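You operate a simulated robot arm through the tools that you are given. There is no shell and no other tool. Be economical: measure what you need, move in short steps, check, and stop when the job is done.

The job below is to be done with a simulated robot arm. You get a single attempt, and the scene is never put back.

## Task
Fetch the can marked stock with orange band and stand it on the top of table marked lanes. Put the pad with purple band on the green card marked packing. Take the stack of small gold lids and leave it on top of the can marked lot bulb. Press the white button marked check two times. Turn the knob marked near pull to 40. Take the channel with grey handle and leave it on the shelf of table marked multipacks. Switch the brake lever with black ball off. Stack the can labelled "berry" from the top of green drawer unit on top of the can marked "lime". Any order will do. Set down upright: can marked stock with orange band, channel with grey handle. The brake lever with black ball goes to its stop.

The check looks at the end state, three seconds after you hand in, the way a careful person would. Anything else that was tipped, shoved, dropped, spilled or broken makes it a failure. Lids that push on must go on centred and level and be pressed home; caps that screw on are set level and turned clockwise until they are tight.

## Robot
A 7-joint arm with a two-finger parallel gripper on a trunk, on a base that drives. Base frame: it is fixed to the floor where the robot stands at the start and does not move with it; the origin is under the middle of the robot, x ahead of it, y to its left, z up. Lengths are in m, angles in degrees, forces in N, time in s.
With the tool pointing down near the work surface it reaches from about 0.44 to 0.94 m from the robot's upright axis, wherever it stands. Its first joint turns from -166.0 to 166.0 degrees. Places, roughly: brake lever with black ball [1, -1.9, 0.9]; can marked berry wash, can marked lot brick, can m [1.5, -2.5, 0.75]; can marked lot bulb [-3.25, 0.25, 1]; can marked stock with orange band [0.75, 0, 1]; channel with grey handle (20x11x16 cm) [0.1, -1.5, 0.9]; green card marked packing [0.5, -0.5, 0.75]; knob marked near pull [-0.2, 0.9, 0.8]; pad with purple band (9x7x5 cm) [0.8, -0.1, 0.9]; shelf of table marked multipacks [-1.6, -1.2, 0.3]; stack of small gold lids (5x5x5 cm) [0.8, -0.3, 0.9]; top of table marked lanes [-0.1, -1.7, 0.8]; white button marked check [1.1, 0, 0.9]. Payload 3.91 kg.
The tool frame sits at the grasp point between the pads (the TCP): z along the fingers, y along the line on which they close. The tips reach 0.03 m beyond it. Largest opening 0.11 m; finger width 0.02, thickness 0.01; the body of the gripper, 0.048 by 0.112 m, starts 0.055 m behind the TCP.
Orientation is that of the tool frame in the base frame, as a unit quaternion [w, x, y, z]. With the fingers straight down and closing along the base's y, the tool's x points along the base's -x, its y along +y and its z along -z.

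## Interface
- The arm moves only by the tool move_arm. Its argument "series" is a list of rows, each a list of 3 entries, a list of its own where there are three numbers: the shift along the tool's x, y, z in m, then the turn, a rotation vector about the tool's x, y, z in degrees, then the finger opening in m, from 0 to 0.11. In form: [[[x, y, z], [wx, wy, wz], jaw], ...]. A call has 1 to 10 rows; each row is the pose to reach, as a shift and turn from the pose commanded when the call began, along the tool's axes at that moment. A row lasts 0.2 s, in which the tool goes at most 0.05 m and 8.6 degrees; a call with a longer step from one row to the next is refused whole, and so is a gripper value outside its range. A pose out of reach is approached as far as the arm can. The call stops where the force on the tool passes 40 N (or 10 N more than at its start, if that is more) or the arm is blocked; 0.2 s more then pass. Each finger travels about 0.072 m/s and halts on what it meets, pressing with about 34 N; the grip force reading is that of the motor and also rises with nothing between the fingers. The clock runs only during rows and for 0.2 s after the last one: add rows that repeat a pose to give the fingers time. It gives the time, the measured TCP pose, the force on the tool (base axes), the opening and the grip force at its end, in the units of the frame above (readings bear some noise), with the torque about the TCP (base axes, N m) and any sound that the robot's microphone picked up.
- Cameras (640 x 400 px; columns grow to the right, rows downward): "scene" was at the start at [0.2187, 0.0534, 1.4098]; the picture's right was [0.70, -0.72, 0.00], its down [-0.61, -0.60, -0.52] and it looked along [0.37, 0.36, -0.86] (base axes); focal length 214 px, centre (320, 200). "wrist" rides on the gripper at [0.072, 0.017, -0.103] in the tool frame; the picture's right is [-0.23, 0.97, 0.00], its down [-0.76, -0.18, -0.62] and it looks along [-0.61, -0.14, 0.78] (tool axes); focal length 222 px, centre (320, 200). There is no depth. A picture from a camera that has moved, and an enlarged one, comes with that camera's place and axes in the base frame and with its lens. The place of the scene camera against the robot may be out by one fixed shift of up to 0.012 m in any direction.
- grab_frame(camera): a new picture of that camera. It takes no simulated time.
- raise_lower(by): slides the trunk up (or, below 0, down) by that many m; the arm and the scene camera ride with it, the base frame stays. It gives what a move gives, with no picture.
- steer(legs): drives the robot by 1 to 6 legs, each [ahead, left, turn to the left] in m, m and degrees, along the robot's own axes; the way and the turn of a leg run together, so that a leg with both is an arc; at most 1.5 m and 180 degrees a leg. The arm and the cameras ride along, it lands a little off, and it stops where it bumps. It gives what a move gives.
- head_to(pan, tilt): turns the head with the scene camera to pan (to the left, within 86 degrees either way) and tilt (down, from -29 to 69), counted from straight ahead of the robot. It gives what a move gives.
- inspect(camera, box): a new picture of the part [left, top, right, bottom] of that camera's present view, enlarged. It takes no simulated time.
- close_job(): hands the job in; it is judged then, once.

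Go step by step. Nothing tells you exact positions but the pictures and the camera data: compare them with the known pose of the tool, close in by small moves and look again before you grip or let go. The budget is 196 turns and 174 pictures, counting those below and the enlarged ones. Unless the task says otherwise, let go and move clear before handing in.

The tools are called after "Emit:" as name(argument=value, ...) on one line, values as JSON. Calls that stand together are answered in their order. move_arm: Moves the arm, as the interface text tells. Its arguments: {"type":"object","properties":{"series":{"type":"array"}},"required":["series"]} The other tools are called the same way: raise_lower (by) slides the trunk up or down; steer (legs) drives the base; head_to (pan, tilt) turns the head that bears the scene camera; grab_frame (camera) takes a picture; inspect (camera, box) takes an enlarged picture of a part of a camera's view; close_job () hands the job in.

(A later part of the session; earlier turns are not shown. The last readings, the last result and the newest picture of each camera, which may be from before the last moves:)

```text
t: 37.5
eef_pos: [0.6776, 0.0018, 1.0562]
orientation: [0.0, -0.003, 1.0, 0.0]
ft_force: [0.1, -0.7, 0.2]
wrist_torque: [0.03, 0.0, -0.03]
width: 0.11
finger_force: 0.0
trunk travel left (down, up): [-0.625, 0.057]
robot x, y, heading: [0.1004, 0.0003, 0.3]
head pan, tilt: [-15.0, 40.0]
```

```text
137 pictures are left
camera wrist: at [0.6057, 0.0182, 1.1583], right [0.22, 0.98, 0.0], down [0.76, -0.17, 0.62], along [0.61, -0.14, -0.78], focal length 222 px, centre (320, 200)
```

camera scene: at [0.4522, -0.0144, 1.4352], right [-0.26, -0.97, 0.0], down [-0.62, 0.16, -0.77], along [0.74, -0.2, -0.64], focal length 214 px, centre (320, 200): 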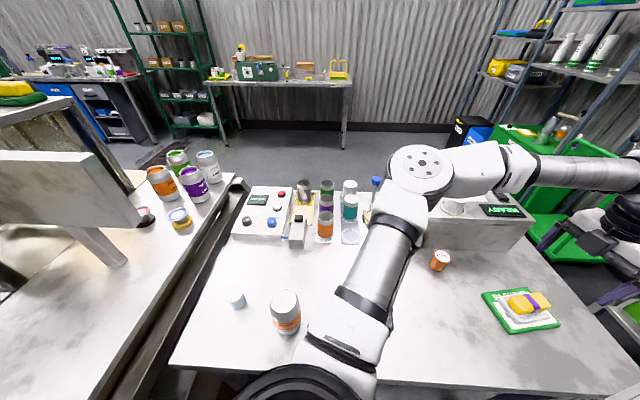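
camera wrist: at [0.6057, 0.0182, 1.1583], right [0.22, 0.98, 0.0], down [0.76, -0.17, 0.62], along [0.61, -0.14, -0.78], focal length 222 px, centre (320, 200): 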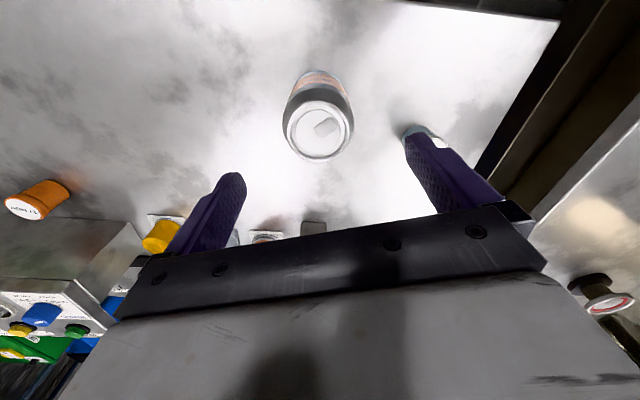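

Aligned at (0.6775, 0). I'll descend and grip.

Emit:
move_arm(series=[[[0, -0.002, 0.04], [0, 0, 0], 0.11], [[0, -0.002, 0.08], [0, 0, 0], 0.11], [[0, -0.002, 0.124], [0, 0, 0], 0.11], [[0, -0.002, 0.126], [0, 0, 0], 0.09], [[0, -0.002, 0.126], [0, 0, 0], 0.06], [[0, -0.002, 0.126], [0, 0, 0], 0.05], [[0, -0.002, 0.126], [0, 0, 0], 0.05]])

Emit:
grab_frame(camera="wrist")

```text
t: 39.1
eef_pos: [0.6802, -0.0021, 0.9287]
orientation: [-0.001, -0.003, 1.0, 0.0]
ft_force: [-0.1, 0.8, -0.1]
wrist_torque: [-0.01, -0.01, -0.01]
width: 0.0657
finger_force: 34.3
trunk travel left (down, up): [-0.625, 0.057]
robot x, y, heading: [0.1012, -0.0029, 0.4]
head pan, tilt: [-15.0, 40.0]
```

```text
136 pictures are left
camera wrist: at [0.6065, 0.0153, 1.0322], right [0.22, 0.98, 0.0], down [0.76, -0.17, 0.62], along [0.61, -0.14, -0.78], focal length 222 px, centre (320, 200)
```

wrist: 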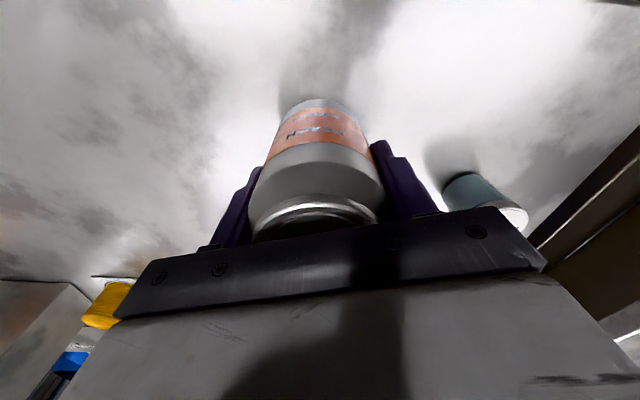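

The can is gripped at 0.066 m. I'll lift it, back away from the table and turn right to face the lanes table.

Emit:
move_arm(series=[[[0, 0, -0.04], [0, 0, 0], 0.05], [[0, 0, -0.08], [0, 0, 0], 0.05], [[0, 0, -0.12], [0, 0, 0], 0.05], [[0.02, 0, -0.16], [0, 0, 0], 0.05], [[0.02, 0, -0.18], [0, 0, 0], 0.05]])

Emit:
steer(legs=[[-0.3, 0, 0], [0, 0, -90]])

Emit:
head_to(pan=0, tilt=25)

Emit:
grab_frame(camera="scene")

```text
t: 40.3
eef_pos: [0.6579, -0.0009, 1.1099]
orientation: [-0.001, -0.003, 1.0, 0.0]
ft_force: [-0.2, 0.1, -3.2]
wrist_torque: [-0.02, 0.01, 0.04]
width: 0.0658
finger_force: 34.0
trunk travel left (down, up): [-0.625, 0.057]
robot x, y, heading: [0.1032, 0.0025, 0.5]
head pan, tilt: [-15.0, 40.0]
```

```text
t: 46.3
eef_pos: [-0.208, -0.5579, 1.1096]
orientation: [0.001, 0.708, 0.706, -0.001]
ft_force: [-0.1, -0.6, -3.8]
wrist_torque: [0.02, 0.03, -0.01]
width: 0.0656
finger_force: 33.8
trunk travel left (down, up): [-0.625, 0.057]
robot x, y, heading: [-0.1988, -0.0008, -90.6]
head pan, tilt: [-15.0, 40.0]
```

```text
t: 47.0
eef_pos: [-0.2056, -0.5595, 1.1099]
orientation: [0.0, 0.709, 0.705, 0.0]
ft_force: [0.6, 0.4, -3.7]
wrist_torque: [-0.02, -0.01, 0.01]
width: 0.0657
finger_force: 34.0
trunk travel left (down, up): [-0.625, 0.057]
robot x, y, heading: [-0.1976, -0.0012, -90.2]
head pan, tilt: [0.0, 25.0]
```

```text
135 pictures are left
camera scene: at [-0.2, -0.2579, 1.4584], right [-1.0, 0.01, 0.0], down [0.0, 0.42, -0.91], along [-0.01, -0.91, -0.42], focal length 214 px, centre (320, 200)
```

scene: 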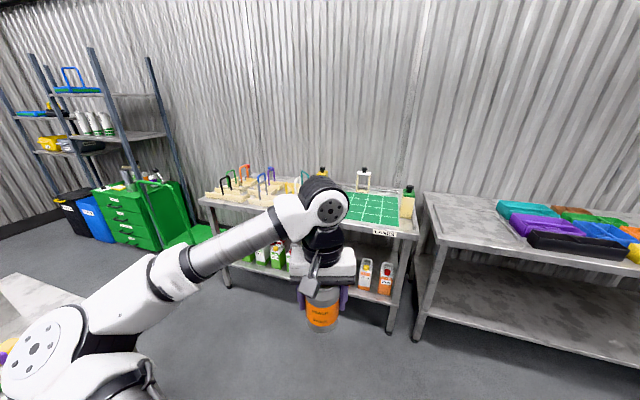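

The lanes table is ahead, and the multipacks table with its empty lower shelf is to the right. Zooming in to find a free spot and identify the channels.

Emit:
inspect(camera="scene", box=[190, 140, 430, 300])

Emit:
inspect(camera="scene", box=[400, 160, 640, 360])

Emit:
inspect(camera="scene", box=[190, 150, 310, 220])

```text
2.50 times, centred on (310, 220) of scene
camera zoom: at [-0.2, -0.2579, 1.4584], right [-1.0, 0.01, 0.0], down [0.0, 0.42, -0.91], along [-0.01, -0.91, -0.42], focal length 536 px, centre (345, 150)
```

zoom: 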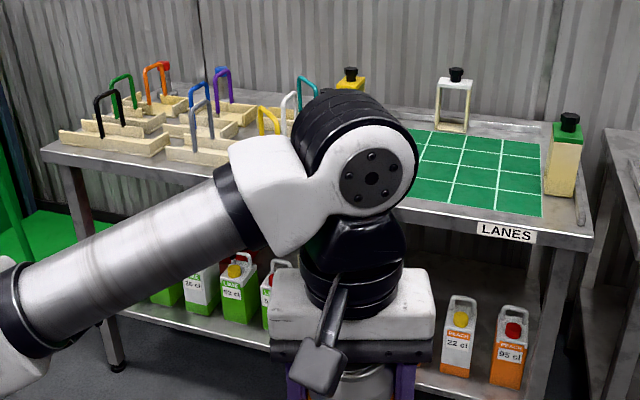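

```text
2.00 times, centred on (520, 260) of scene
camera zoom: at [-0.2, -0.2579, 1.4584], right [-1.0, 0.01, 0.0], down [0.0, 0.42, -0.91], along [-0.01, -0.91, -0.42], focal length 429 px, centre (-80, 80)
```

zoom: 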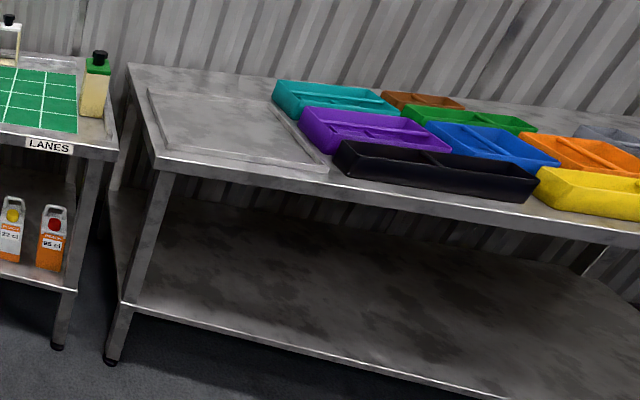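

```text
5.33 times, centred on (250, 185) of scene
camera zoom: at [-0.2, -0.2579, 1.4584], right [-1.0, 0.01, 0.0], down [0.0, 0.42, -0.91], along [-0.01, -0.91, -0.42], focal length 1144 px, centre (693, 280)
```

zoom: 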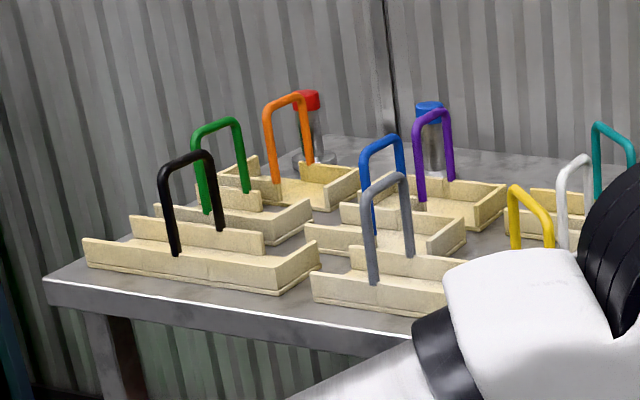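

The grey-handled channel is in the front row, between the black and yellow ones. I'll turn square to the table and move a bit closer to see the free space.

Emit:
steer(legs=[[0, 0, -18], [0.3, 0, 0]])

Emit:
head_to(pan=0, tilt=38)

Emit:
grab_frame(camera="scene")

Emit:
grab_frame(camera="wrist")

```text
t: 50.1
eef_pos: [-0.4811, -0.8116, 1.1088]
orientation: [0.0, 0.814, 0.581, 0.001]
ft_force: [0.5, 0.0, -3.7]
wrist_torque: [-0.01, 0.0, 0.0]
width: 0.0655
finger_force: 34.1
trunk travel left (down, up): [-0.625, 0.057]
robot x, y, heading: [-0.2972, -0.2822, -109.0]
head pan, tilt: [0.0, 25.0]
```

```text
t: 50.9
eef_pos: [-0.4799, -0.8103, 1.1114]
orientation: [-0.001, 0.814, 0.581, 0.001]
ft_force: [-0.1, -0.2, -3.5]
wrist_torque: [-0.02, -0.02, 0.02]
width: 0.0655
finger_force: 34.2
trunk travel left (down, up): [-0.625, 0.057]
robot x, y, heading: [-0.2957, -0.2831, -109.0]
head pan, tilt: [0.0, 38.0]
```

```text
131 pictures are left
camera scene: at [-0.3786, -0.5212, 1.4382], right [-0.95, 0.33, 0.0], down [0.2, 0.58, -0.79], along [-0.26, -0.75, -0.62], focal length 214 px, centre (320, 200)
```

scene: 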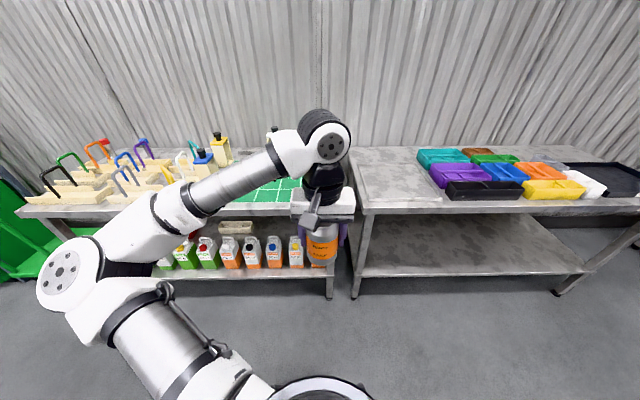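

```text
130 pictures are left
camera wrist: at [-0.4411, -0.7473, 1.2125], right [0.85, -0.53, 0.0], down [-0.42, -0.66, 0.62], along [-0.33, -0.53, -0.78], focal length 222 px, centre (320, 200)
```

wrist: 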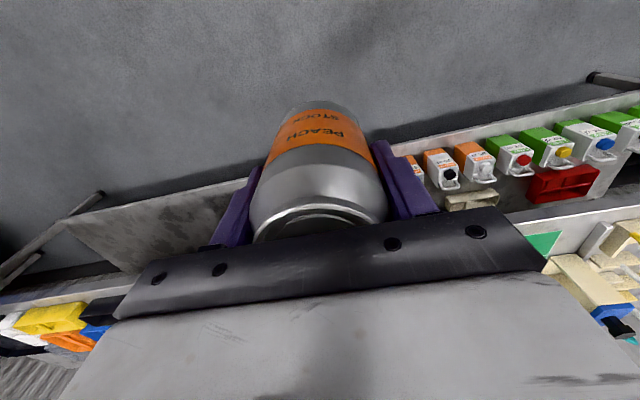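

The arm hides the middle of the table. I'll pan the head to see past it.

Emit:
head_to(pan=35, tilt=30)

Emit:
grab_frame(camera="scene")

Emit:
steer(legs=[[0, 0.15, 0]])

Emit:
head_to(pan=10, tilt=40)

Emit:
grab_frame(camera="scene")

Emit:
grab_frame(camera="wrist")

```text
t: 51.9
eef_pos: [-0.4802, -0.8109, 1.1094]
orientation: [0.0, 0.814, 0.581, 0.0]
ft_force: [0.7, 0.0, -4.0]
wrist_torque: [0.0, 0.01, 0.0]
width: 0.0654
finger_force: 34.0
trunk travel left (down, up): [-0.625, 0.057]
robot x, y, heading: [-0.2947, -0.2866, -109.0]
head pan, tilt: [35.0, 30.0]
```

```text
129 pictures are left
camera scene: at [-0.3256, -0.5265, 1.4505], right [-0.96, -0.28, 0.0], down [-0.14, 0.48, -0.87], along [0.24, -0.83, -0.5], focal length 214 px, centre (320, 200)
```

scene: 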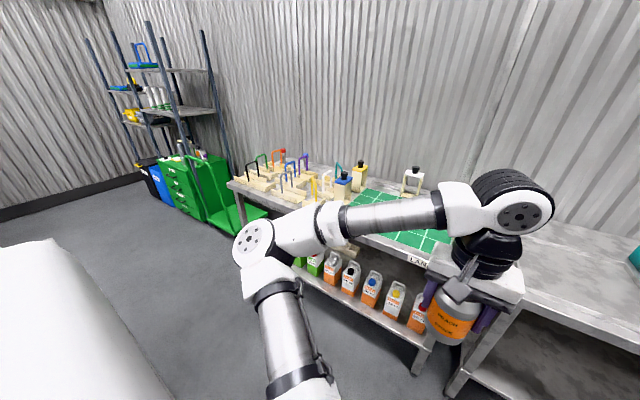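

```text
t: 53.7
eef_pos: [-0.3382, -0.8607, 1.1095]
orientation: [0.0, 0.815, 0.58, 0.0]
ft_force: [0.1, 0.6, -3.1]
wrist_torque: [0.01, 0.02, 0.02]
width: 0.0656
finger_force: 34.3
trunk travel left (down, up): [-0.625, 0.057]
robot x, y, heading: [-0.1505, -0.3317, -108.8]
head pan, tilt: [35.0, 30.0]
```

```text
t: 54.6
eef_pos: [-0.3385, -0.8604, 1.1104]
orientation: [0.001, 0.814, 0.581, 0.0]
ft_force: [-0.4, 0.5, -2.6]
wrist_torque: [0.02, 0.02, -0.01]
width: 0.0657
finger_force: 34.0
trunk travel left (down, up): [-0.625, 0.057]
robot x, y, heading: [-0.1497, -0.3365, -109.3]
head pan, tilt: [10.0, 40.0]
```

```text
128 pictures are left
camera scene: at [-0.2209, -0.5727, 1.4352], right [-0.99, 0.16, 0.0], down [0.1, 0.63, -0.77], along [-0.12, -0.76, -0.64], focal length 214 px, centre (320, 200)
```

scene: 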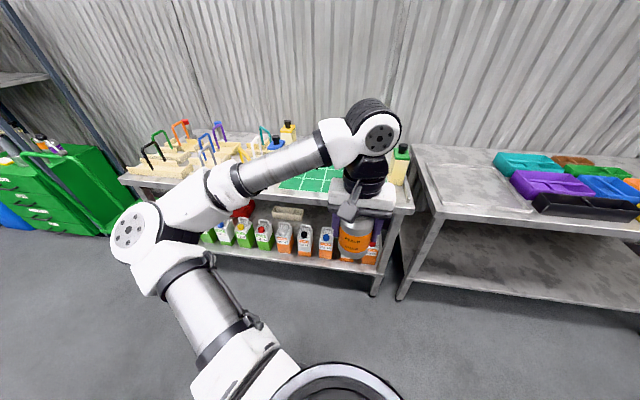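

```text
127 pictures are left
camera wrist: at [-0.2985, -0.7965, 1.2125], right [0.85, -0.53, 0.0], down [-0.42, -0.66, 0.62], along [-0.33, -0.53, -0.78], focal length 222 px, centre (320, 200)
```

wrist: 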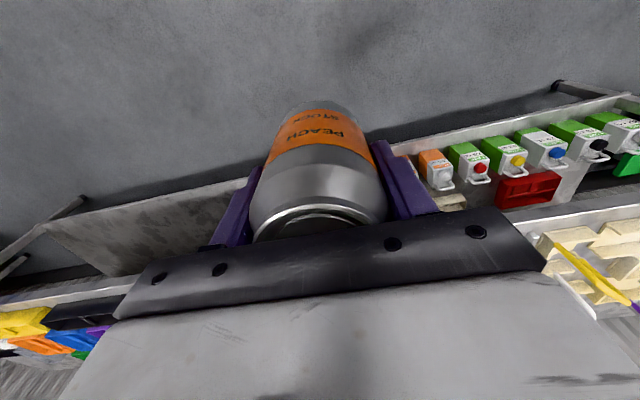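

I'll swing the can to the robot's right to uncover the table view.

Emit:
move_arm(series=[[[0, -0.045, 0], [0, 0, 0], 0.05], [[0, -0.09, 0], [0, 0, 0], 0.05], [[0, -0.135, 0], [0, 0, 0], 0.05], [[0, -0.18, 0], [0, 0, 0], 0.05], [[0, -0.225, 0], [0, 0, 0], 0.05], [[0, -0.27, 0], [0, 0, 0], 0.05], [[0, -0.315, 0], [0, 0, 0], 0.05], [[0, -0.36, 0], [0, 0, 0], 0.05]])

Emit:
head_to(pan=18, tilt=30)

Emit:
inspect(camera="scene", box=[120, 100, 480, 320])

```text
t: 56.4
eef_pos: [-0.6794, -0.7426, 1.1101]
orientation: [0.0, 0.814, 0.581, 0.0]
ft_force: [-0.2, -0.1, -3.4]
wrist_torque: [0.02, 0.01, -0.02]
width: 0.0655
finger_force: 33.3
trunk travel left (down, up): [-0.625, 0.057]
robot x, y, heading: [-0.1516, -0.3341, -109.0]
head pan, tilt: [10.0, 40.0]
```

```text
t: 57.1
eef_pos: [-0.678, -0.7427, 1.1114]
orientation: [0.0, 0.814, 0.581, 0.001]
ft_force: [-0.2, 0.5, -2.8]
wrist_torque: [-0.01, 0.0, -0.01]
width: 0.0656
finger_force: 33.8
trunk travel left (down, up): [-0.625, 0.057]
robot x, y, heading: [-0.1535, -0.336, -109.1]
head pan, tilt: [18.0, 30.0]
```

```text
1.78 times, centred on (300, 210) of scene
camera zoom: at [-0.2096, -0.579, 1.4504], right [-1.0, 0.02, 0.0], down [0.01, 0.5, -0.87], along [-0.02, -0.87, -0.5], focal length 381 px, centre (356, 182)
```

zoom: 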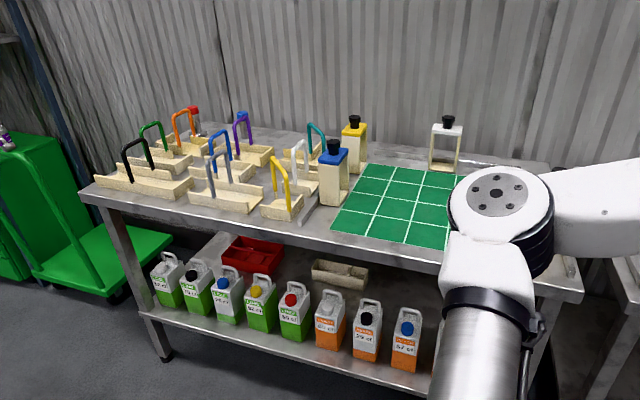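

There is a free strip about 10 cm wide at the right-front corner of the lanes table, right of the grid. I'll bring the arm back to centre and drive so that corner is straight ahead.

Emit:
move_arm(series=[[[0, 0.045, 0], [0, 0, 0], 0.05], [[0, 0.09, 0], [0, 0, 0], 0.05], [[0, 0.135, 0], [0, 0, 0], 0.05], [[0, 0.18, 0], [0, 0, 0], 0.05], [[0, 0.225, 0], [0, 0, 0], 0.05], [[0, 0.27, 0], [0, 0, 0], 0.05], [[0, 0.315, 0], [0, 0, 0], 0.05], [[0, 0.36, 0], [0, 0, 0], 0.05]])

Emit:
steer(legs=[[0.0, -0.21, 0], [0.25, 0, 0]])

Emit:
head_to(pan=0, tilt=50)

Emit:
grab_frame(camera="scene")

Emit:
grab_frame(camera="wrist")

```text
t: 58.9
eef_pos: [-0.3366, -0.8594, 1.1126]
orientation: [-0.001, 0.814, 0.581, 0.001]
ft_force: [0.4, -0.9, -2.6]
wrist_torque: [0.01, 0.01, 0.02]
width: 0.0654
finger_force: 33.9
trunk travel left (down, up): [-0.625, 0.057]
robot x, y, heading: [-0.151, -0.3351, -109.0]
head pan, tilt: [18.0, 30.0]
```

```text
t: 62.6
eef_pos: [-0.6176, -1.0233, 1.1113]
orientation: [0.0, 0.815, 0.58, 0.0]
ft_force: [-0.5, -0.5, -4.0]
wrist_torque: [-0.02, 0.02, -0.02]
width: 0.0657
finger_force: 34.0
trunk travel left (down, up): [-0.625, 0.057]
robot x, y, heading: [-0.4299, -0.5003, -109.2]
head pan, tilt: [18.0, 30.0]
```

```text
t: 63.4
eef_pos: [-0.6178, -1.0227, 1.1133]
orientation: [0.0, 0.814, 0.581, -0.001]
ft_force: [0.3, -0.6, -3.4]
wrist_torque: [0.0, 0.02, -0.02]
width: 0.0655
finger_force: 33.7
trunk travel left (down, up): [-0.625, 0.057]
robot x, y, heading: [-0.4301, -0.4982, -109.2]
head pan, tilt: [0.0, 50.0]
```

```text
125 pictures are left
camera scene: at [-0.5117, -0.7252, 1.421], right [-0.95, 0.33, 0.0], down [0.25, 0.72, -0.64], along [-0.21, -0.61, -0.77], focal length 214 px, centre (320, 200)
```

scene: 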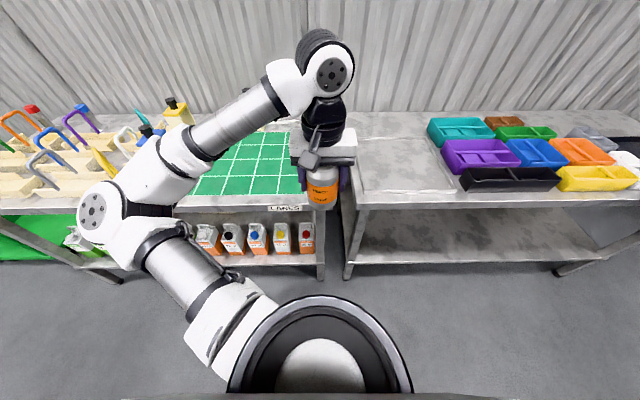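

```text
124 pictures are left
camera wrist: at [-0.5777, -0.9599, 1.2148], right [0.85, -0.53, 0.0], down [-0.42, -0.66, 0.62], along [-0.33, -0.53, -0.78], focal length 222 px, centre (320, 200)
```

wrist: 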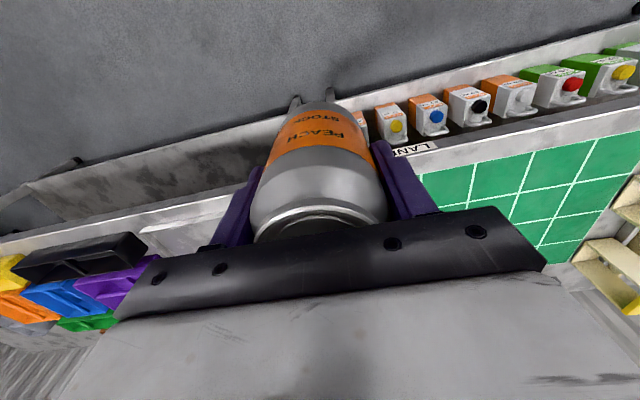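

Next I'll bring the can over the corner spot, about (-0.66, -1.20), at a safe height and look.

Emit:
move_arm(series=[[[-0.045, 0.006, 0], [0, 0, 0], 0.05], [[-0.09, 0.011, 0], [0, 0, 0], 0.05], [[-0.135, 0.016, 0], [0, 0, 0], 0.05], [[-0.178, 0.022, 0], [0, 0, 0], 0.05], [[-0.183, 0.022, 0.035], [0, 0, 0], 0.05], [[-0.183, 0.022, 0.05], [0, 0, 0], 0.05], [[-0.183, 0.022, 0.05], [0, 0, 0], 0.05]])

Emit:
inspect(camera="scene", box=[230, 110, 410, 260])

Emit:
grab_frame(camera="wrist")

```text
t: 65.0
eef_pos: [-0.6592, -1.2025, 1.0645]
orientation: [0.0, 0.815, 0.58, -0.001]
ft_force: [-0.4, -0.1, -3.2]
wrist_torque: [0.02, -0.02, -0.04]
width: 0.0655
finger_force: 34.0
trunk travel left (down, up): [-0.625, 0.057]
robot x, y, heading: [-0.4298, -0.496, -109.2]
head pan, tilt: [0.0, 50.0]
```

```text
2.67 times, centred on (320, 185) of scene
camera zoom: at [-0.5117, -0.7252, 1.4209], right [-0.94, 0.33, 0.0], down [0.25, 0.72, -0.64], along [-0.21, -0.61, -0.77], focal length 572 px, centre (320, 240)
```

zoom: 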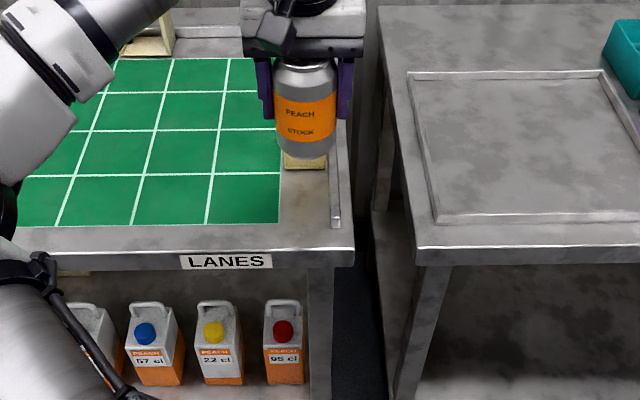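

```text
122 pictures are left
camera wrist: at [-0.6187, -1.1396, 1.1661], right [0.85, -0.53, 0.0], down [-0.42, -0.66, 0.62], along [-0.33, -0.53, -0.78], focal length 222 px, centre (320, 200)
```

wrist: 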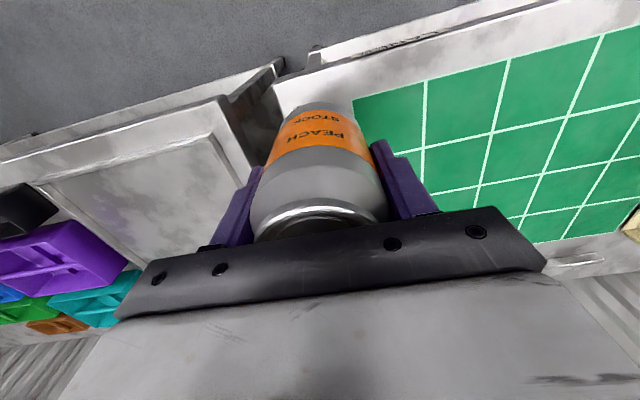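

The spot between the grid and the right rim is about 7 cm wide and just fits the can. I'll move slightly inward and lower partway to compare.

Emit:
move_arm(series=[[[-0.0225, 0.0036, 0.02], [0, 0, 0], 0.05], [[-0.0225, 0.0036, 0.05], [0, 0, 0], 0.05], [[-0.0225, 0.0036, 0.07], [0, 0, 0], 0.05], [[-0.0225, 0.0036, 0.07], [0, 0, 0], 0.05]])

Emit:
inspect(camera="scene", box=[260, 130, 380, 230])

Emit:
grab_frame(camera="wrist")

```text
t: 66.0
eef_pos: [-0.6625, -1.2244, 0.9917]
orientation: [-0.001, 0.814, 0.58, 0.0]
ft_force: [-0.9, 0.2, -3.5]
wrist_torque: [-0.03, 0.02, 0.02]
width: 0.0657
finger_force: 33.5
trunk travel left (down, up): [-0.625, 0.057]
robot x, y, heading: [-0.4287, -0.498, -109.1]
head pan, tilt: [0.0, 50.0]
```

```text
4.00 times, centred on (320, 180) of scene
camera zoom: at [-0.5117, -0.7251, 1.421], right [-0.94, 0.33, 0.0], down [0.25, 0.72, -0.64], along [-0.21, -0.61, -0.77], focal length 858 px, centre (320, 280)
```

zoom: 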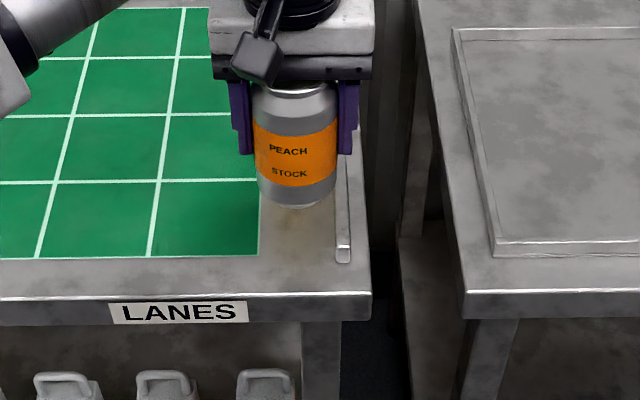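

```text
120 pictures are left
camera wrist: at [-0.6224, -1.1615, 1.0946], right [0.85, -0.53, 0.0], down [-0.42, -0.66, 0.62], along [-0.33, -0.53, -0.78], focal length 222 px, centre (320, 200)
```

wrist: 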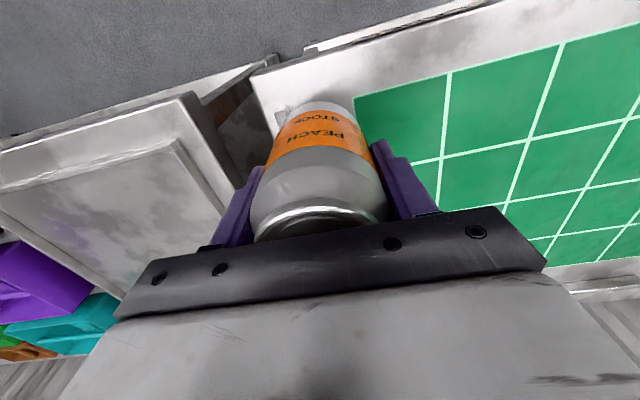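

Well centred between the grid and the rim. Lowering to near contact.

Emit:
move_arm(series=[[[0, 0, 0.03], [0, 0, 0], 0.05], [[0, 0, 0.05], [0, 0, 0], 0.05], [[0, 0, 0.056], [0, 0, 0], 0.05], [[0, 0, 0.059], [0, 0, 0], 0.05], [[0, 0, 0.062], [0, 0, 0], 0.05]])

Emit:
inspect(camera="scene", box=[260, 130, 380, 230])

```text
t: 67.2
eef_pos: [-0.6598, -1.2266, 0.9295]
orientation: [0.0, 0.814, 0.581, -0.001]
ft_force: [-0.1, 0.0, -3.0]
wrist_torque: [0.04, 0.01, -0.03]
width: 0.0656
finger_force: 34.2
trunk travel left (down, up): [-0.625, 0.057]
robot x, y, heading: [-0.4303, -0.4955, -109.0]
head pan, tilt: [0.0, 50.0]
```

```text
4.00 times, centred on (320, 180) of scene
camera zoom: at [-0.5117, -0.7252, 1.4209], right [-0.94, 0.33, 0.0], down [0.25, 0.72, -0.64], along [-0.21, -0.61, -0.77], focal length 858 px, centre (320, 280)
```

zoom: 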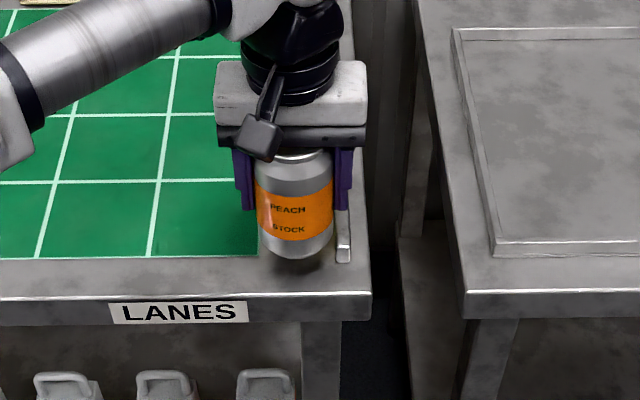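

Emit:
move_arm(series=[[[0, 0, 0.003], [0, 0, 0], 0.05], [[0, 0, 0.006], [0, 0, 0], 0.05], [[0, 0, 0.009], [0, 0, 0], 0.05], [[0, 0, 0.012], [0, 0, 0], 0.05], [[0, 0, 0.015], [0, 0, 0], 0.05]])

Emit:
inspect(camera="scene", box=[260, 130, 380, 230])

```text
t: 68.4
eef_pos: [-0.6612, -1.2257, 0.9144]
orientation: [0.001, 0.815, 0.58, 0.0]
ft_force: [0.0, -0.7, -3.4]
wrist_torque: [-0.01, 0.0, -0.02]
width: 0.0654
finger_force: 33.6
trunk travel left (down, up): [-0.625, 0.057]
robot x, y, heading: [-0.4312, -0.4986, -108.9]
head pan, tilt: [0.0, 50.0]
```

```text
4.00 times, centred on (320, 180) of scene
camera zoom: at [-0.5117, -0.7252, 1.4209], right [-0.94, 0.33, 0.0], down [0.25, 0.72, -0.64], along [-0.21, -0.61, -0.77], focal length 858 px, centre (320, 280)
```

zoom: 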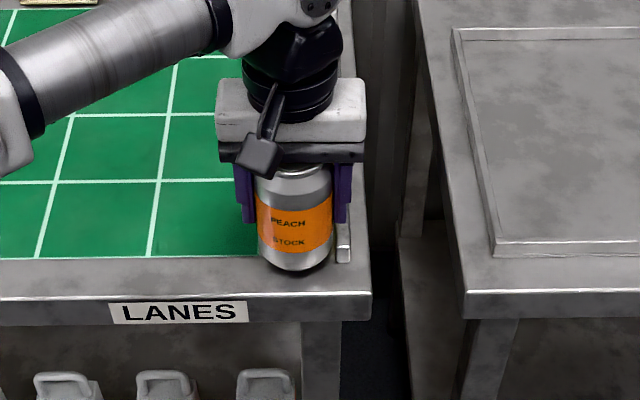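

There's no contact yet, so this table is a little lower. I'll shift 2 cm inward, away from the front edge, and keep lowering.

Emit:
move_arm(series=[[[-0.02, 0, 0.0], [0, 0, 0], 0.05], [[-0.02, 0, 0.004], [0, 0, 0], 0.05], [[-0.02, 0, 0.008], [0, 0, 0], 0.05], [[-0.02, 0, 0.011], [0, 0, 0], 0.05], [[-0.02, 0, 0.014], [0, 0, 0], 0.05], [[-0.02, 0, 0.017], [0, 0, 0], 0.05]])

Emit:
inspect(camera="scene", box=[260, 130, 380, 230])

```text
t: 69.8
eef_pos: [-0.666, -1.2433, 0.9014]
orientation: [0.001, 0.814, 0.581, -0.002]
ft_force: [2.9, -5.0, 28.4]
wrist_torque: [-0.2, -0.29, -0.04]
width: 0.0655
finger_force: 34.2
trunk travel left (down, up): [-0.625, 0.057]
robot x, y, heading: [-0.4322, -0.497, -109.2]
head pan, tilt: [0.0, 50.0]
```

```text
4.00 times, centred on (320, 180) of scene
camera zoom: at [-0.5107, -0.7225, 1.4217], right [-0.94, 0.33, 0.0], down [0.25, 0.72, -0.64], along [-0.21, -0.61, -0.76], focal length 858 px, centre (320, 280)
```

zoom: 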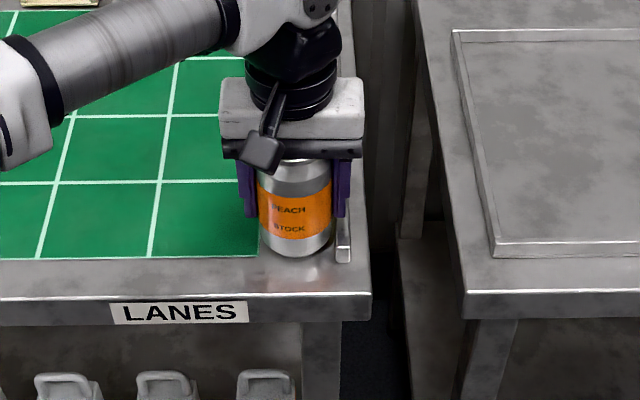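

It's in contact and upright between grid and rim. I'll ease off, open, and lift clear.

Emit:
move_arm(series=[[[0, 0, -0.003], [0, 0, 0], 0.05], [[0, 0, -0.0035], [0, 0, 0], 0.06], [[0, 0, -0.0035], [0, 0, 0], 0.08], [[0, 0, -0.0035], [0, 0, 0], 0.1], [[0, 0, -0.0035], [0, 0, 0], 0.1], [[0, 0, -0.04], [0, 0, 0], 0.1], [[0, 0, -0.08], [0, 0, 0], 0.1], [[0, 0, -0.12], [0, 0, 0], 0.1], [[0, 0, -0.16], [0, 0, 0], 0.1], [[0, 0, -0.2], [0, 0, 0], 0.1]])

Emit:
inspect(camera="scene", box=[260, 130, 380, 230])

Emit:
grab_frame(camera="wrist")

```text
t: 72.0
eef_pos: [-0.6693, -1.2439, 1.097]
orientation: [0.001, 0.815, 0.58, 0.001]
ft_force: [0.0, -0.1, 0.1]
wrist_torque: [-0.02, 0.0, -0.04]
width: 0.0998
finger_force: 0.1
trunk travel left (down, up): [-0.625, 0.057]
robot x, y, heading: [-0.4329, -0.4966, -109.0]
head pan, tilt: [0.0, 50.0]
```

```text
4.00 times, centred on (320, 180) of scene
camera zoom: at [-0.5116, -0.7245, 1.4211], right [-0.94, 0.33, 0.0], down [0.25, 0.72, -0.64], along [-0.21, -0.61, -0.77], focal length 858 px, centre (320, 280)
```

zoom: 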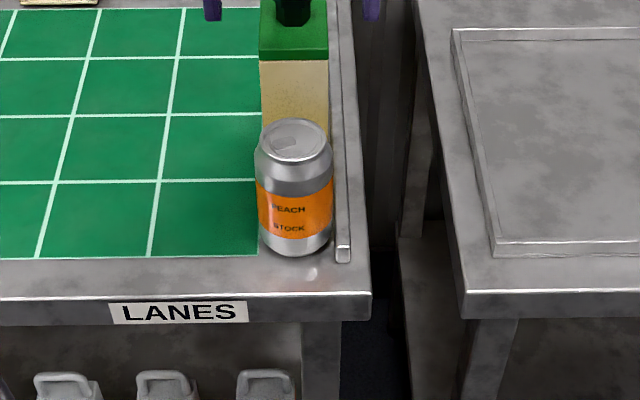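

```text
115 pictures are left
camera wrist: at [-0.6288, -1.182, 1.2005], right [0.85, -0.53, 0.0], down [-0.42, -0.66, 0.62], along [-0.33, -0.53, -0.78], focal length 222 px, centre (320, 200)
```

wrist: 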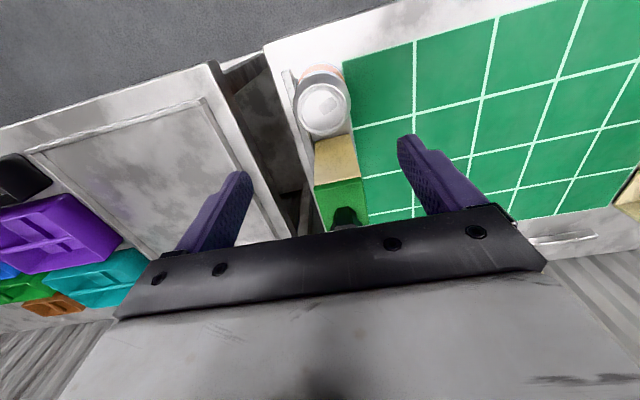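

The can stands well. Now the grey channel at about (0.15, -1.54): I'll retract the arm, drive left and turn to face it.

Emit:
move_arm(series=[[[0.04, 0, 0], [0, 0, 0], 0.1], [[0.08, 0, 0], [0, 0, 0], 0.1], [[0.12, 0, 0], [0, 0, 0], 0.1], [[0.16, 0, 0], [0, 0, 0], 0.1], [[0.2, 0, 0], [0, 0, 0], 0.1], [[0.22, 0, -0.03], [0, 0, 0], 0.1]])

Emit:
steer(legs=[[0, 0.5, 0], [0.18, 0, 0], [0, 0, 32]])

Emit:
head_to(pan=0, tilt=40)

Emit:
grab_frame(camera="scene")

Emit:
grab_frame(camera="wrist")

```text
t: 73.4
eef_pos: [-0.5918, -1.0343, 1.1288]
orientation: [0.0, 0.814, 0.581, 0.0]
ft_force: [0.4, 0.5, 0.9]
wrist_torque: [0.01, 0.01, 0.0]
width: 0.0998
finger_force: 0.1
trunk travel left (down, up): [-0.625, 0.057]
robot x, y, heading: [-0.4269, -0.496, -109.0]
head pan, tilt: [0.0, 50.0]
```

```text
t: 77.7
eef_pos: [-0.1238, -1.1992, 1.1277]
orientation: [0.0, 0.814, 0.581, 0.0]
ft_force: [0.5, 0.6, -0.9]
wrist_torque: [0.01, -0.01, 0.01]
width: 0.1
finger_force: 0.1
trunk travel left (down, up): [-0.625, 0.057]
robot x, y, heading: [0.039, -0.6658, -109.1]
head pan, tilt: [0.0, 50.0]
stopped in leg 1: the robot was blocked; the commanded pose is now the measured one
```

```text
t: 78.4
eef_pos: [-0.124, -1.1985, 1.1307]
orientation: [0.0, 0.814, 0.581, 0.0]
ft_force: [-0.2, 0.3, -0.1]
wrist_torque: [0.0, -0.03, -0.01]
width: 0.0998
finger_force: 0.0
trunk travel left (down, up): [-0.625, 0.057]
robot x, y, heading: [0.0391, -0.6603, -108.9]
head pan, tilt: [0.0, 40.0]
```

```text
114 pictures are left
camera scene: at [-0.0461, -0.8951, 1.4351], right [-0.95, 0.32, 0.0], down [0.21, 0.61, -0.77], along [-0.25, -0.72, -0.64], focal length 214 px, centre (320, 200)
```

scene: 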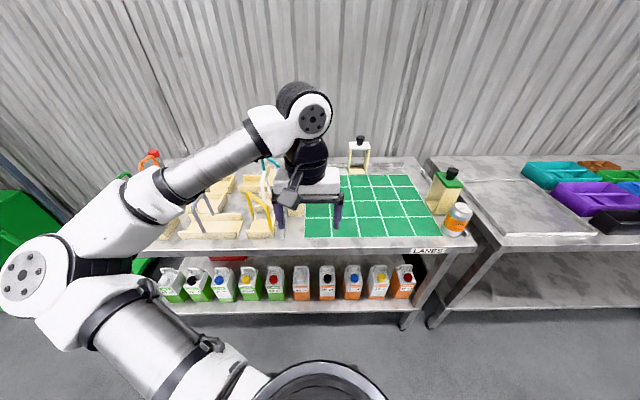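

```text
113 pictures are left
camera wrist: at [-0.0844, -1.1354, 1.2318], right [0.85, -0.53, 0.0], down [-0.41, -0.66, 0.62], along [-0.33, -0.53, -0.78], focal length 222 px, centre (320, 200)
```

wrist: 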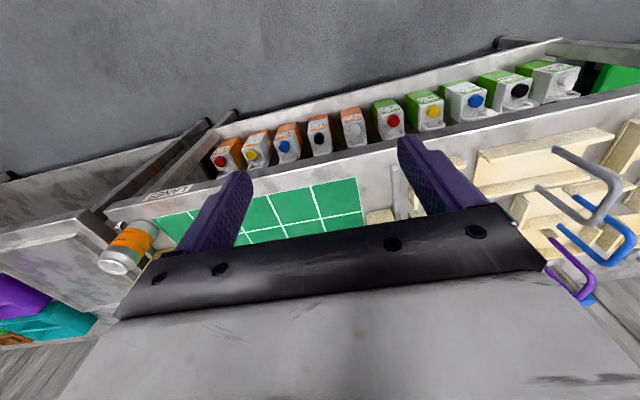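

The base bumped the main table's edge and stopped. I'll back off 5 cm to the right, then go ahead and turn.

Emit:
steer(legs=[[0, -0.05, 0], [0.2, 0, 0], [0, 0, 30]])

Emit:
head_to(pan=10, tilt=40)

Emit:
grab_frame(camera="scene")

Emit:
grab_frame(camera="wrist")

```text
t: 82.2
eef_pos: [0.0587, -1.3786, 1.1286]
orientation: [0.001, 0.633, 0.774, 0.001]
ft_force: [-0.3, -0.6, -0.2]
wrist_torque: [-0.04, 0.01, 0.03]
width: 0.1
finger_force: 0.0
trunk travel left (down, up): [-0.625, 0.057]
robot x, y, heading: [-0.0754, -0.8351, -78.7]
head pan, tilt: [0.0, 40.0]
```

```text
t: 83.0
eef_pos: [0.0587, -1.3806, 1.1288]
orientation: [-0.001, 0.633, 0.774, 0.0]
ft_force: [0.1, -0.1, -0.3]
wrist_torque: [-0.02, -0.01, 0.01]
width: 0.1
finger_force: 0.0
trunk travel left (down, up): [-0.625, 0.057]
robot x, y, heading: [-0.0754, -0.8347, -78.6]
head pan, tilt: [10.0, 40.0]
```

```text
112 pictures are left
camera scene: at [-0.0109, -1.0737, 1.4352], right [-0.93, -0.37, 0.0], down [-0.23, 0.6, -0.77], along [0.28, -0.71, -0.64], focal length 214 px, centre (320, 200)
```

scene: 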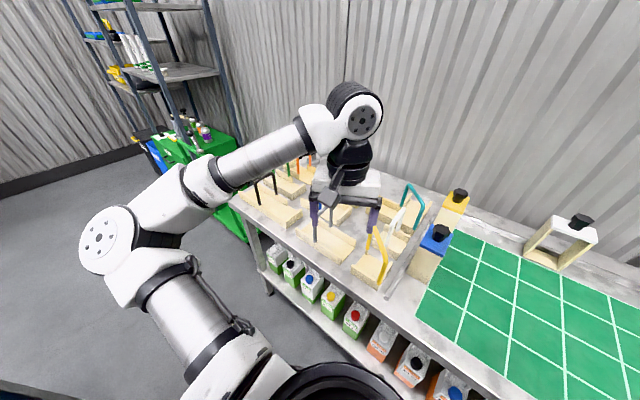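

```text
111 pictures are left
camera wrist: at [0.0603, -1.3054, 1.2318], right [1.0, -0.03, 0.0], down [-0.02, -0.78, 0.62], along [-0.02, -0.62, -0.78], focal length 222 px, centre (320, 200)
```

wrist: 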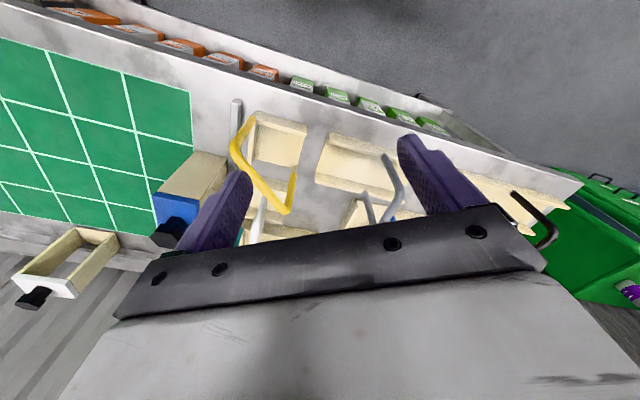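

Gripper is close to the grey handle. Enlarging both views.

Emit:
inspect(camera="scene", box=[270, 170, 430, 300])

Emit:
inspect(camera="wrist", box=[220, 90, 440, 250])

```text
3.08 times, centred on (350, 235) of scene
camera zoom: at [-0.0109, -1.0737, 1.4352], right [-0.93, -0.37, 0.0], down [-0.23, 0.6, -0.77], along [0.28, -0.71, -0.64], focal length 660 px, centre (228, 92)
```

zoom: 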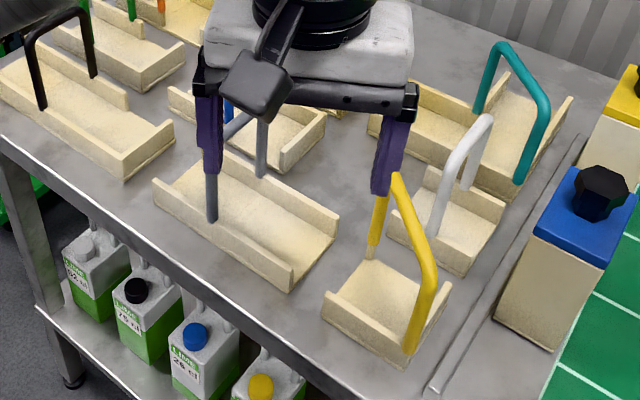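

```text
2.50 times, centred on (330, 170) of wrist
camera zoom: at [0.0603, -1.3054, 1.2318], right [1.0, -0.03, 0.0], down [-0.02, -0.78, 0.62], along [-0.02, -0.62, -0.78], focal length 555 px, centre (295, 275)
```

zoom: 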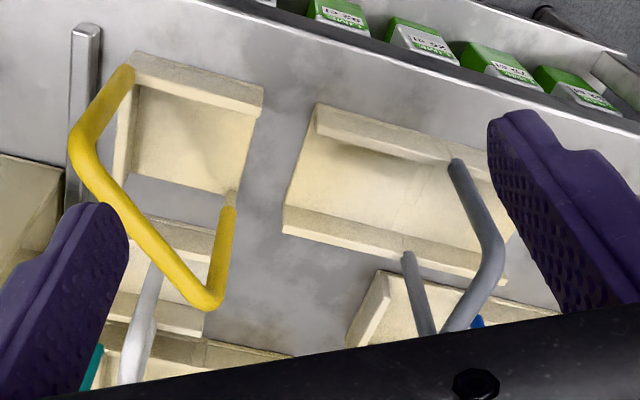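

The grey bar spans (0.163,-1.49)–(0.142,-1.55) at z≈0.985. I'll turn the gripper to close across it and hover above it.

Emit:
move_arm(series=[[[-0.035, 0.015, 0], [0, 0, 7], 0.07], [[-0.07, 0.03, 0], [0, 0, 14], 0.06], [[-0.11, 0.045, 0], [0, 0, 21], 0.06], [[-0.145, 0.06, 0], [0, 0, 29], 0.06], [[-0.156, 0.0634, 0.03], [0, 0, 29], 0.06], [[-0.156, 0.0634, 0.06], [0, 0, 29], 0.06], [[-0.156, 0.0634, 0.06], [0, 0, 29], 0.06]])

Emit:
grab_frame(camera="wrist")

Emit:
inspect(camera="scene", box=[250, 150, 410, 280])

```text
t: 84.5
eef_pos: [0.1525, -1.5217, 1.0676]
orientation: [0.0, 0.806, 0.592, 0.001]
ft_force: [0.2, 0.3, -0.2]
wrist_torque: [0.0, -0.03, 0.01]
width: 0.0604
finger_force: 0.1
trunk travel left (down, up): [-0.625, 0.057]
robot x, y, heading: [-0.0729, -0.8355, -78.4]
head pan, tilt: [10.0, 40.0]
```

```text
108 pictures are left
camera wrist: at [0.1887, -1.4567, 1.1712], right [0.86, -0.51, 0.0], down [-0.4, -0.67, 0.62], along [-0.32, -0.54, -0.78], focal length 222 px, centre (320, 200)
```

wrist: 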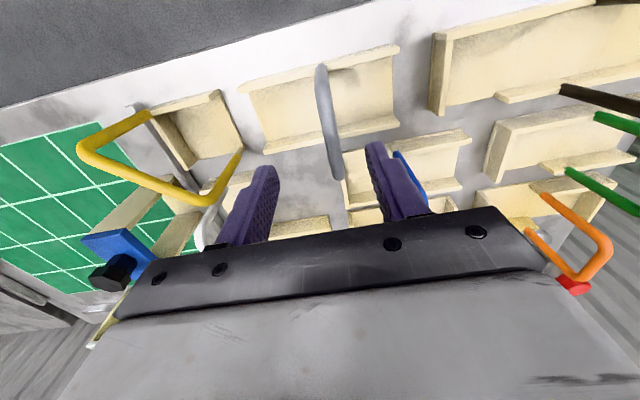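

```text
3.08 times, centred on (330, 215) of scene
camera zoom: at [-0.0109, -1.0737, 1.4352], right [-0.93, -0.37, 0.0], down [-0.23, 0.6, -0.77], along [0.28, -0.71, -0.64], focal length 660 px, centre (289, 154)
```

zoom: 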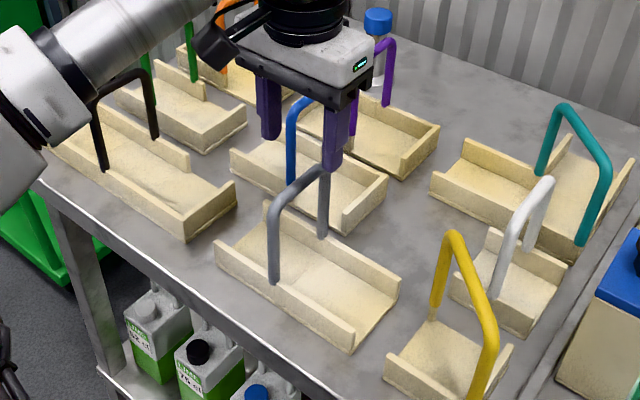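

The bar centre is at (0.160, -1.523). I'll descend and close on it.

Emit:
move_arm(series=[[[0.001, 0.0075, 0.03], [0, 0, 0], 0.06], [[0.001, 0.0075, 0.06], [0, 0, 0], 0.06], [[0.001, 0.0075, 0.082], [0, 0, 0], 0.06], [[0.001, 0.0075, 0.082], [0, 0, 0], 0.04], [[0.001, 0.0075, 0.082], [0, 0, 0], 0.02], [[0.001, 0.0075, 0.082], [0, 0, 0], 0.0], [[0.001, 0.0075, 0.082], [0, 0, 0], 0.0]])

Emit:
grab_frame(camera="wrist")

Emit:
inspect(camera="scene", box=[250, 150, 410, 280])

```text
t: 86.2
eef_pos: [0.1582, -1.5214, 0.9848]
orientation: [0.0, 0.806, 0.592, 0.0]
ft_force: [-0.2, 0.2, -1.0]
wrist_torque: [0.04, 0.0, -0.04]
width: 0.0124
finger_force: 33.7
trunk travel left (down, up): [-0.625, 0.057]
robot x, y, heading: [-0.0746, -0.8342, -78.6]
head pan, tilt: [10.0, 40.0]
```

```text
106 pictures are left
camera wrist: at [0.1956, -1.4577, 1.0889], right [0.86, -0.51, 0.0], down [-0.4, -0.67, 0.62], along [-0.32, -0.54, -0.78], focal length 222 px, centre (320, 200)
```

wrist: 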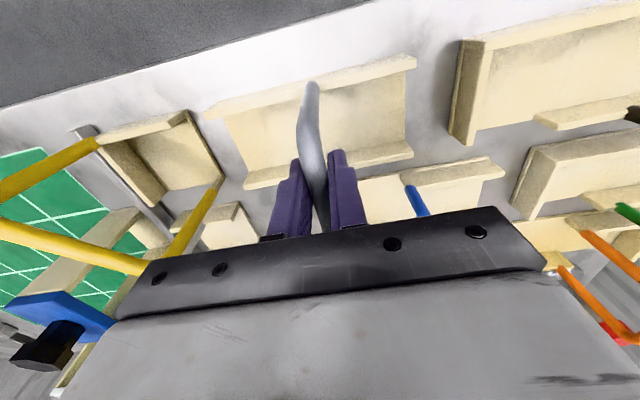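

```text
3.08 times, centred on (330, 215) of scene
camera zoom: at [-0.0108, -1.0738, 1.4352], right [-0.93, -0.37, 0.0], down [-0.24, 0.6, -0.77], along [0.28, -0.71, -0.64], focal length 660 px, centre (289, 154)
```

zoom: 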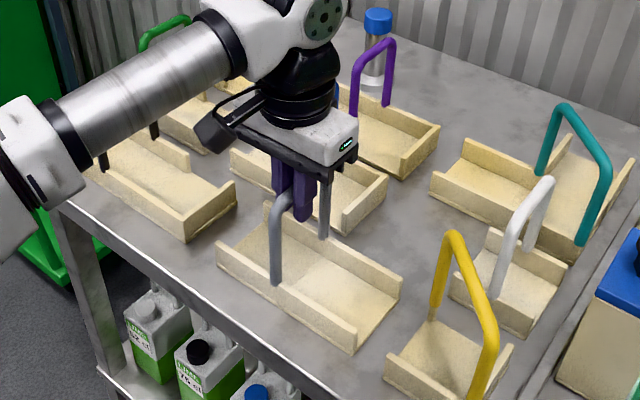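

Gripped at 12 mm. Lifting straight up.

Emit:
move_arm(series=[[[0, 0, -0.02], [0, 0, 0], 0.0], [[0, 0, -0.05], [0, 0, 0], 0.0], [[0, 0, -0.09], [0, 0, 0], 0.0], [[0, 0, -0.13], [0, 0, 0], 0.0], [[0, 0, -0.17], [0, 0, 0], 0.0], [[0, 0, -0.185], [0, 0, 0], 0.0]])

Emit:
grab_frame(camera="scene")

Emit:
grab_frame(camera="wrist")

```text
t: 87.5
eef_pos: [0.1592, -1.5206, 1.1735]
orientation: [0.0, 0.806, 0.591, -0.001]
ft_force: [-0.6, 0.1, -2.7]
wrist_torque: [0.03, -0.02, -0.01]
width: 0.0122
finger_force: 34.2
trunk travel left (down, up): [-0.625, 0.057]
robot x, y, heading: [-0.0745, -0.8319, -78.5]
head pan, tilt: [10.0, 40.0]
```

```text
104 pictures are left
camera scene: at [-0.0107, -1.0739, 1.4351], right [-0.93, -0.37, 0.0], down [-0.24, 0.6, -0.77], along [0.28, -0.71, -0.64], focal length 214 px, centre (320, 200)
```

scene: 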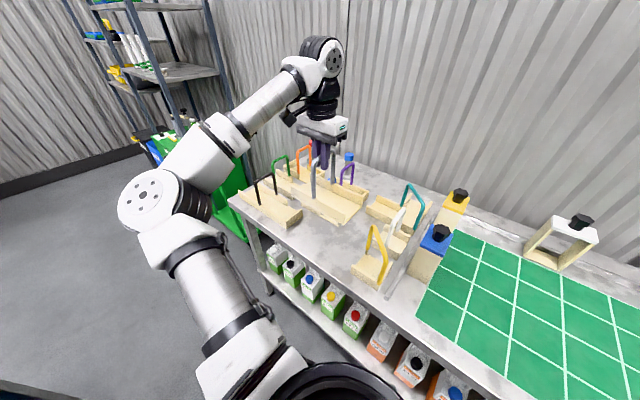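

```text
103 pictures are left
camera wrist: at [0.1974, -1.4565, 1.2745], right [0.86, -0.51, 0.0], down [-0.4, -0.67, 0.62], along [-0.32, -0.54, -0.78], focal length 222 px, centre (320, 200)
```

wrist: 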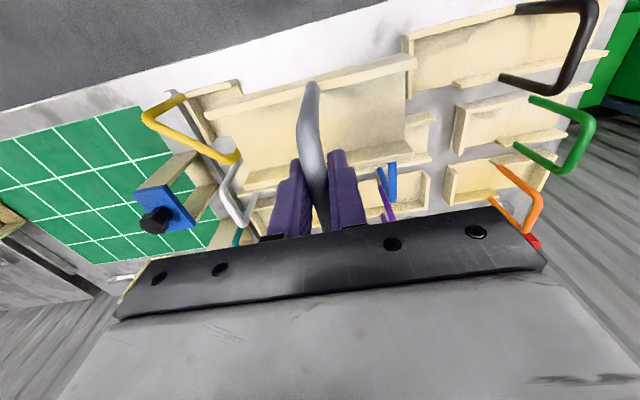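

The channel is light. To set it on the low shelf under the tabletop I want the hand tilted. I'll put it back down in place, open, tilt the hand 45° around the bar and regrip.

Emit:
move_arm(series=[[[0, 0, 0.045], [0, 0, 0], 0.0], [[0, 0, 0.09], [0, 0, 0], 0.0], [[0, 0, 0.135], [0, 0, 0], 0.0], [[0, 0, 0.17], [0, 0, 0], 0.0], [[0, 0, 0.182], [0, 0, 0], 0.0], [[0, 0, 0.186], [0, 0, 0], 0.0], [[0, 0, 0.189], [0, 0, 0], 0.0]])

Emit:
inspect(camera="scene", box=[250, 150, 410, 280])

```text
t: 89.2
eef_pos: [0.1596, -1.52, 0.9867]
orientation: [0.003, 0.806, 0.592, -0.001]
ft_force: [5.4, -0.8, 21.2]
wrist_torque: [0.76, -0.25, -0.03]
width: 0.0123
finger_force: 34.1
trunk travel left (down, up): [-0.625, 0.057]
robot x, y, heading: [-0.0773, -0.8326, -78.6]
head pan, tilt: [10.0, 40.0]
```

```text
3.08 times, centred on (330, 215) of scene
camera zoom: at [-0.0109, -1.072, 1.4361], right [-0.93, -0.37, 0.0], down [-0.24, 0.6, -0.77], along [0.28, -0.71, -0.64], focal length 660 px, centre (289, 154)
```

zoom: 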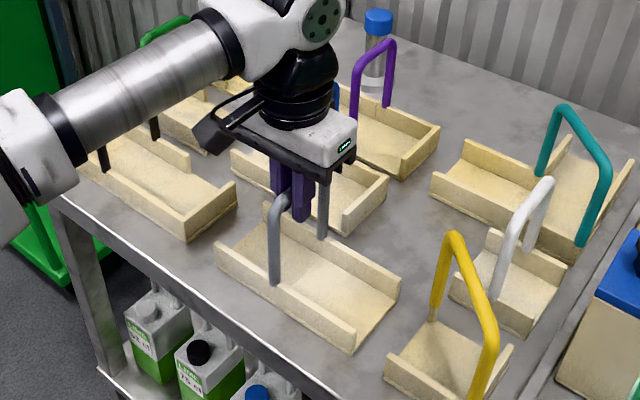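

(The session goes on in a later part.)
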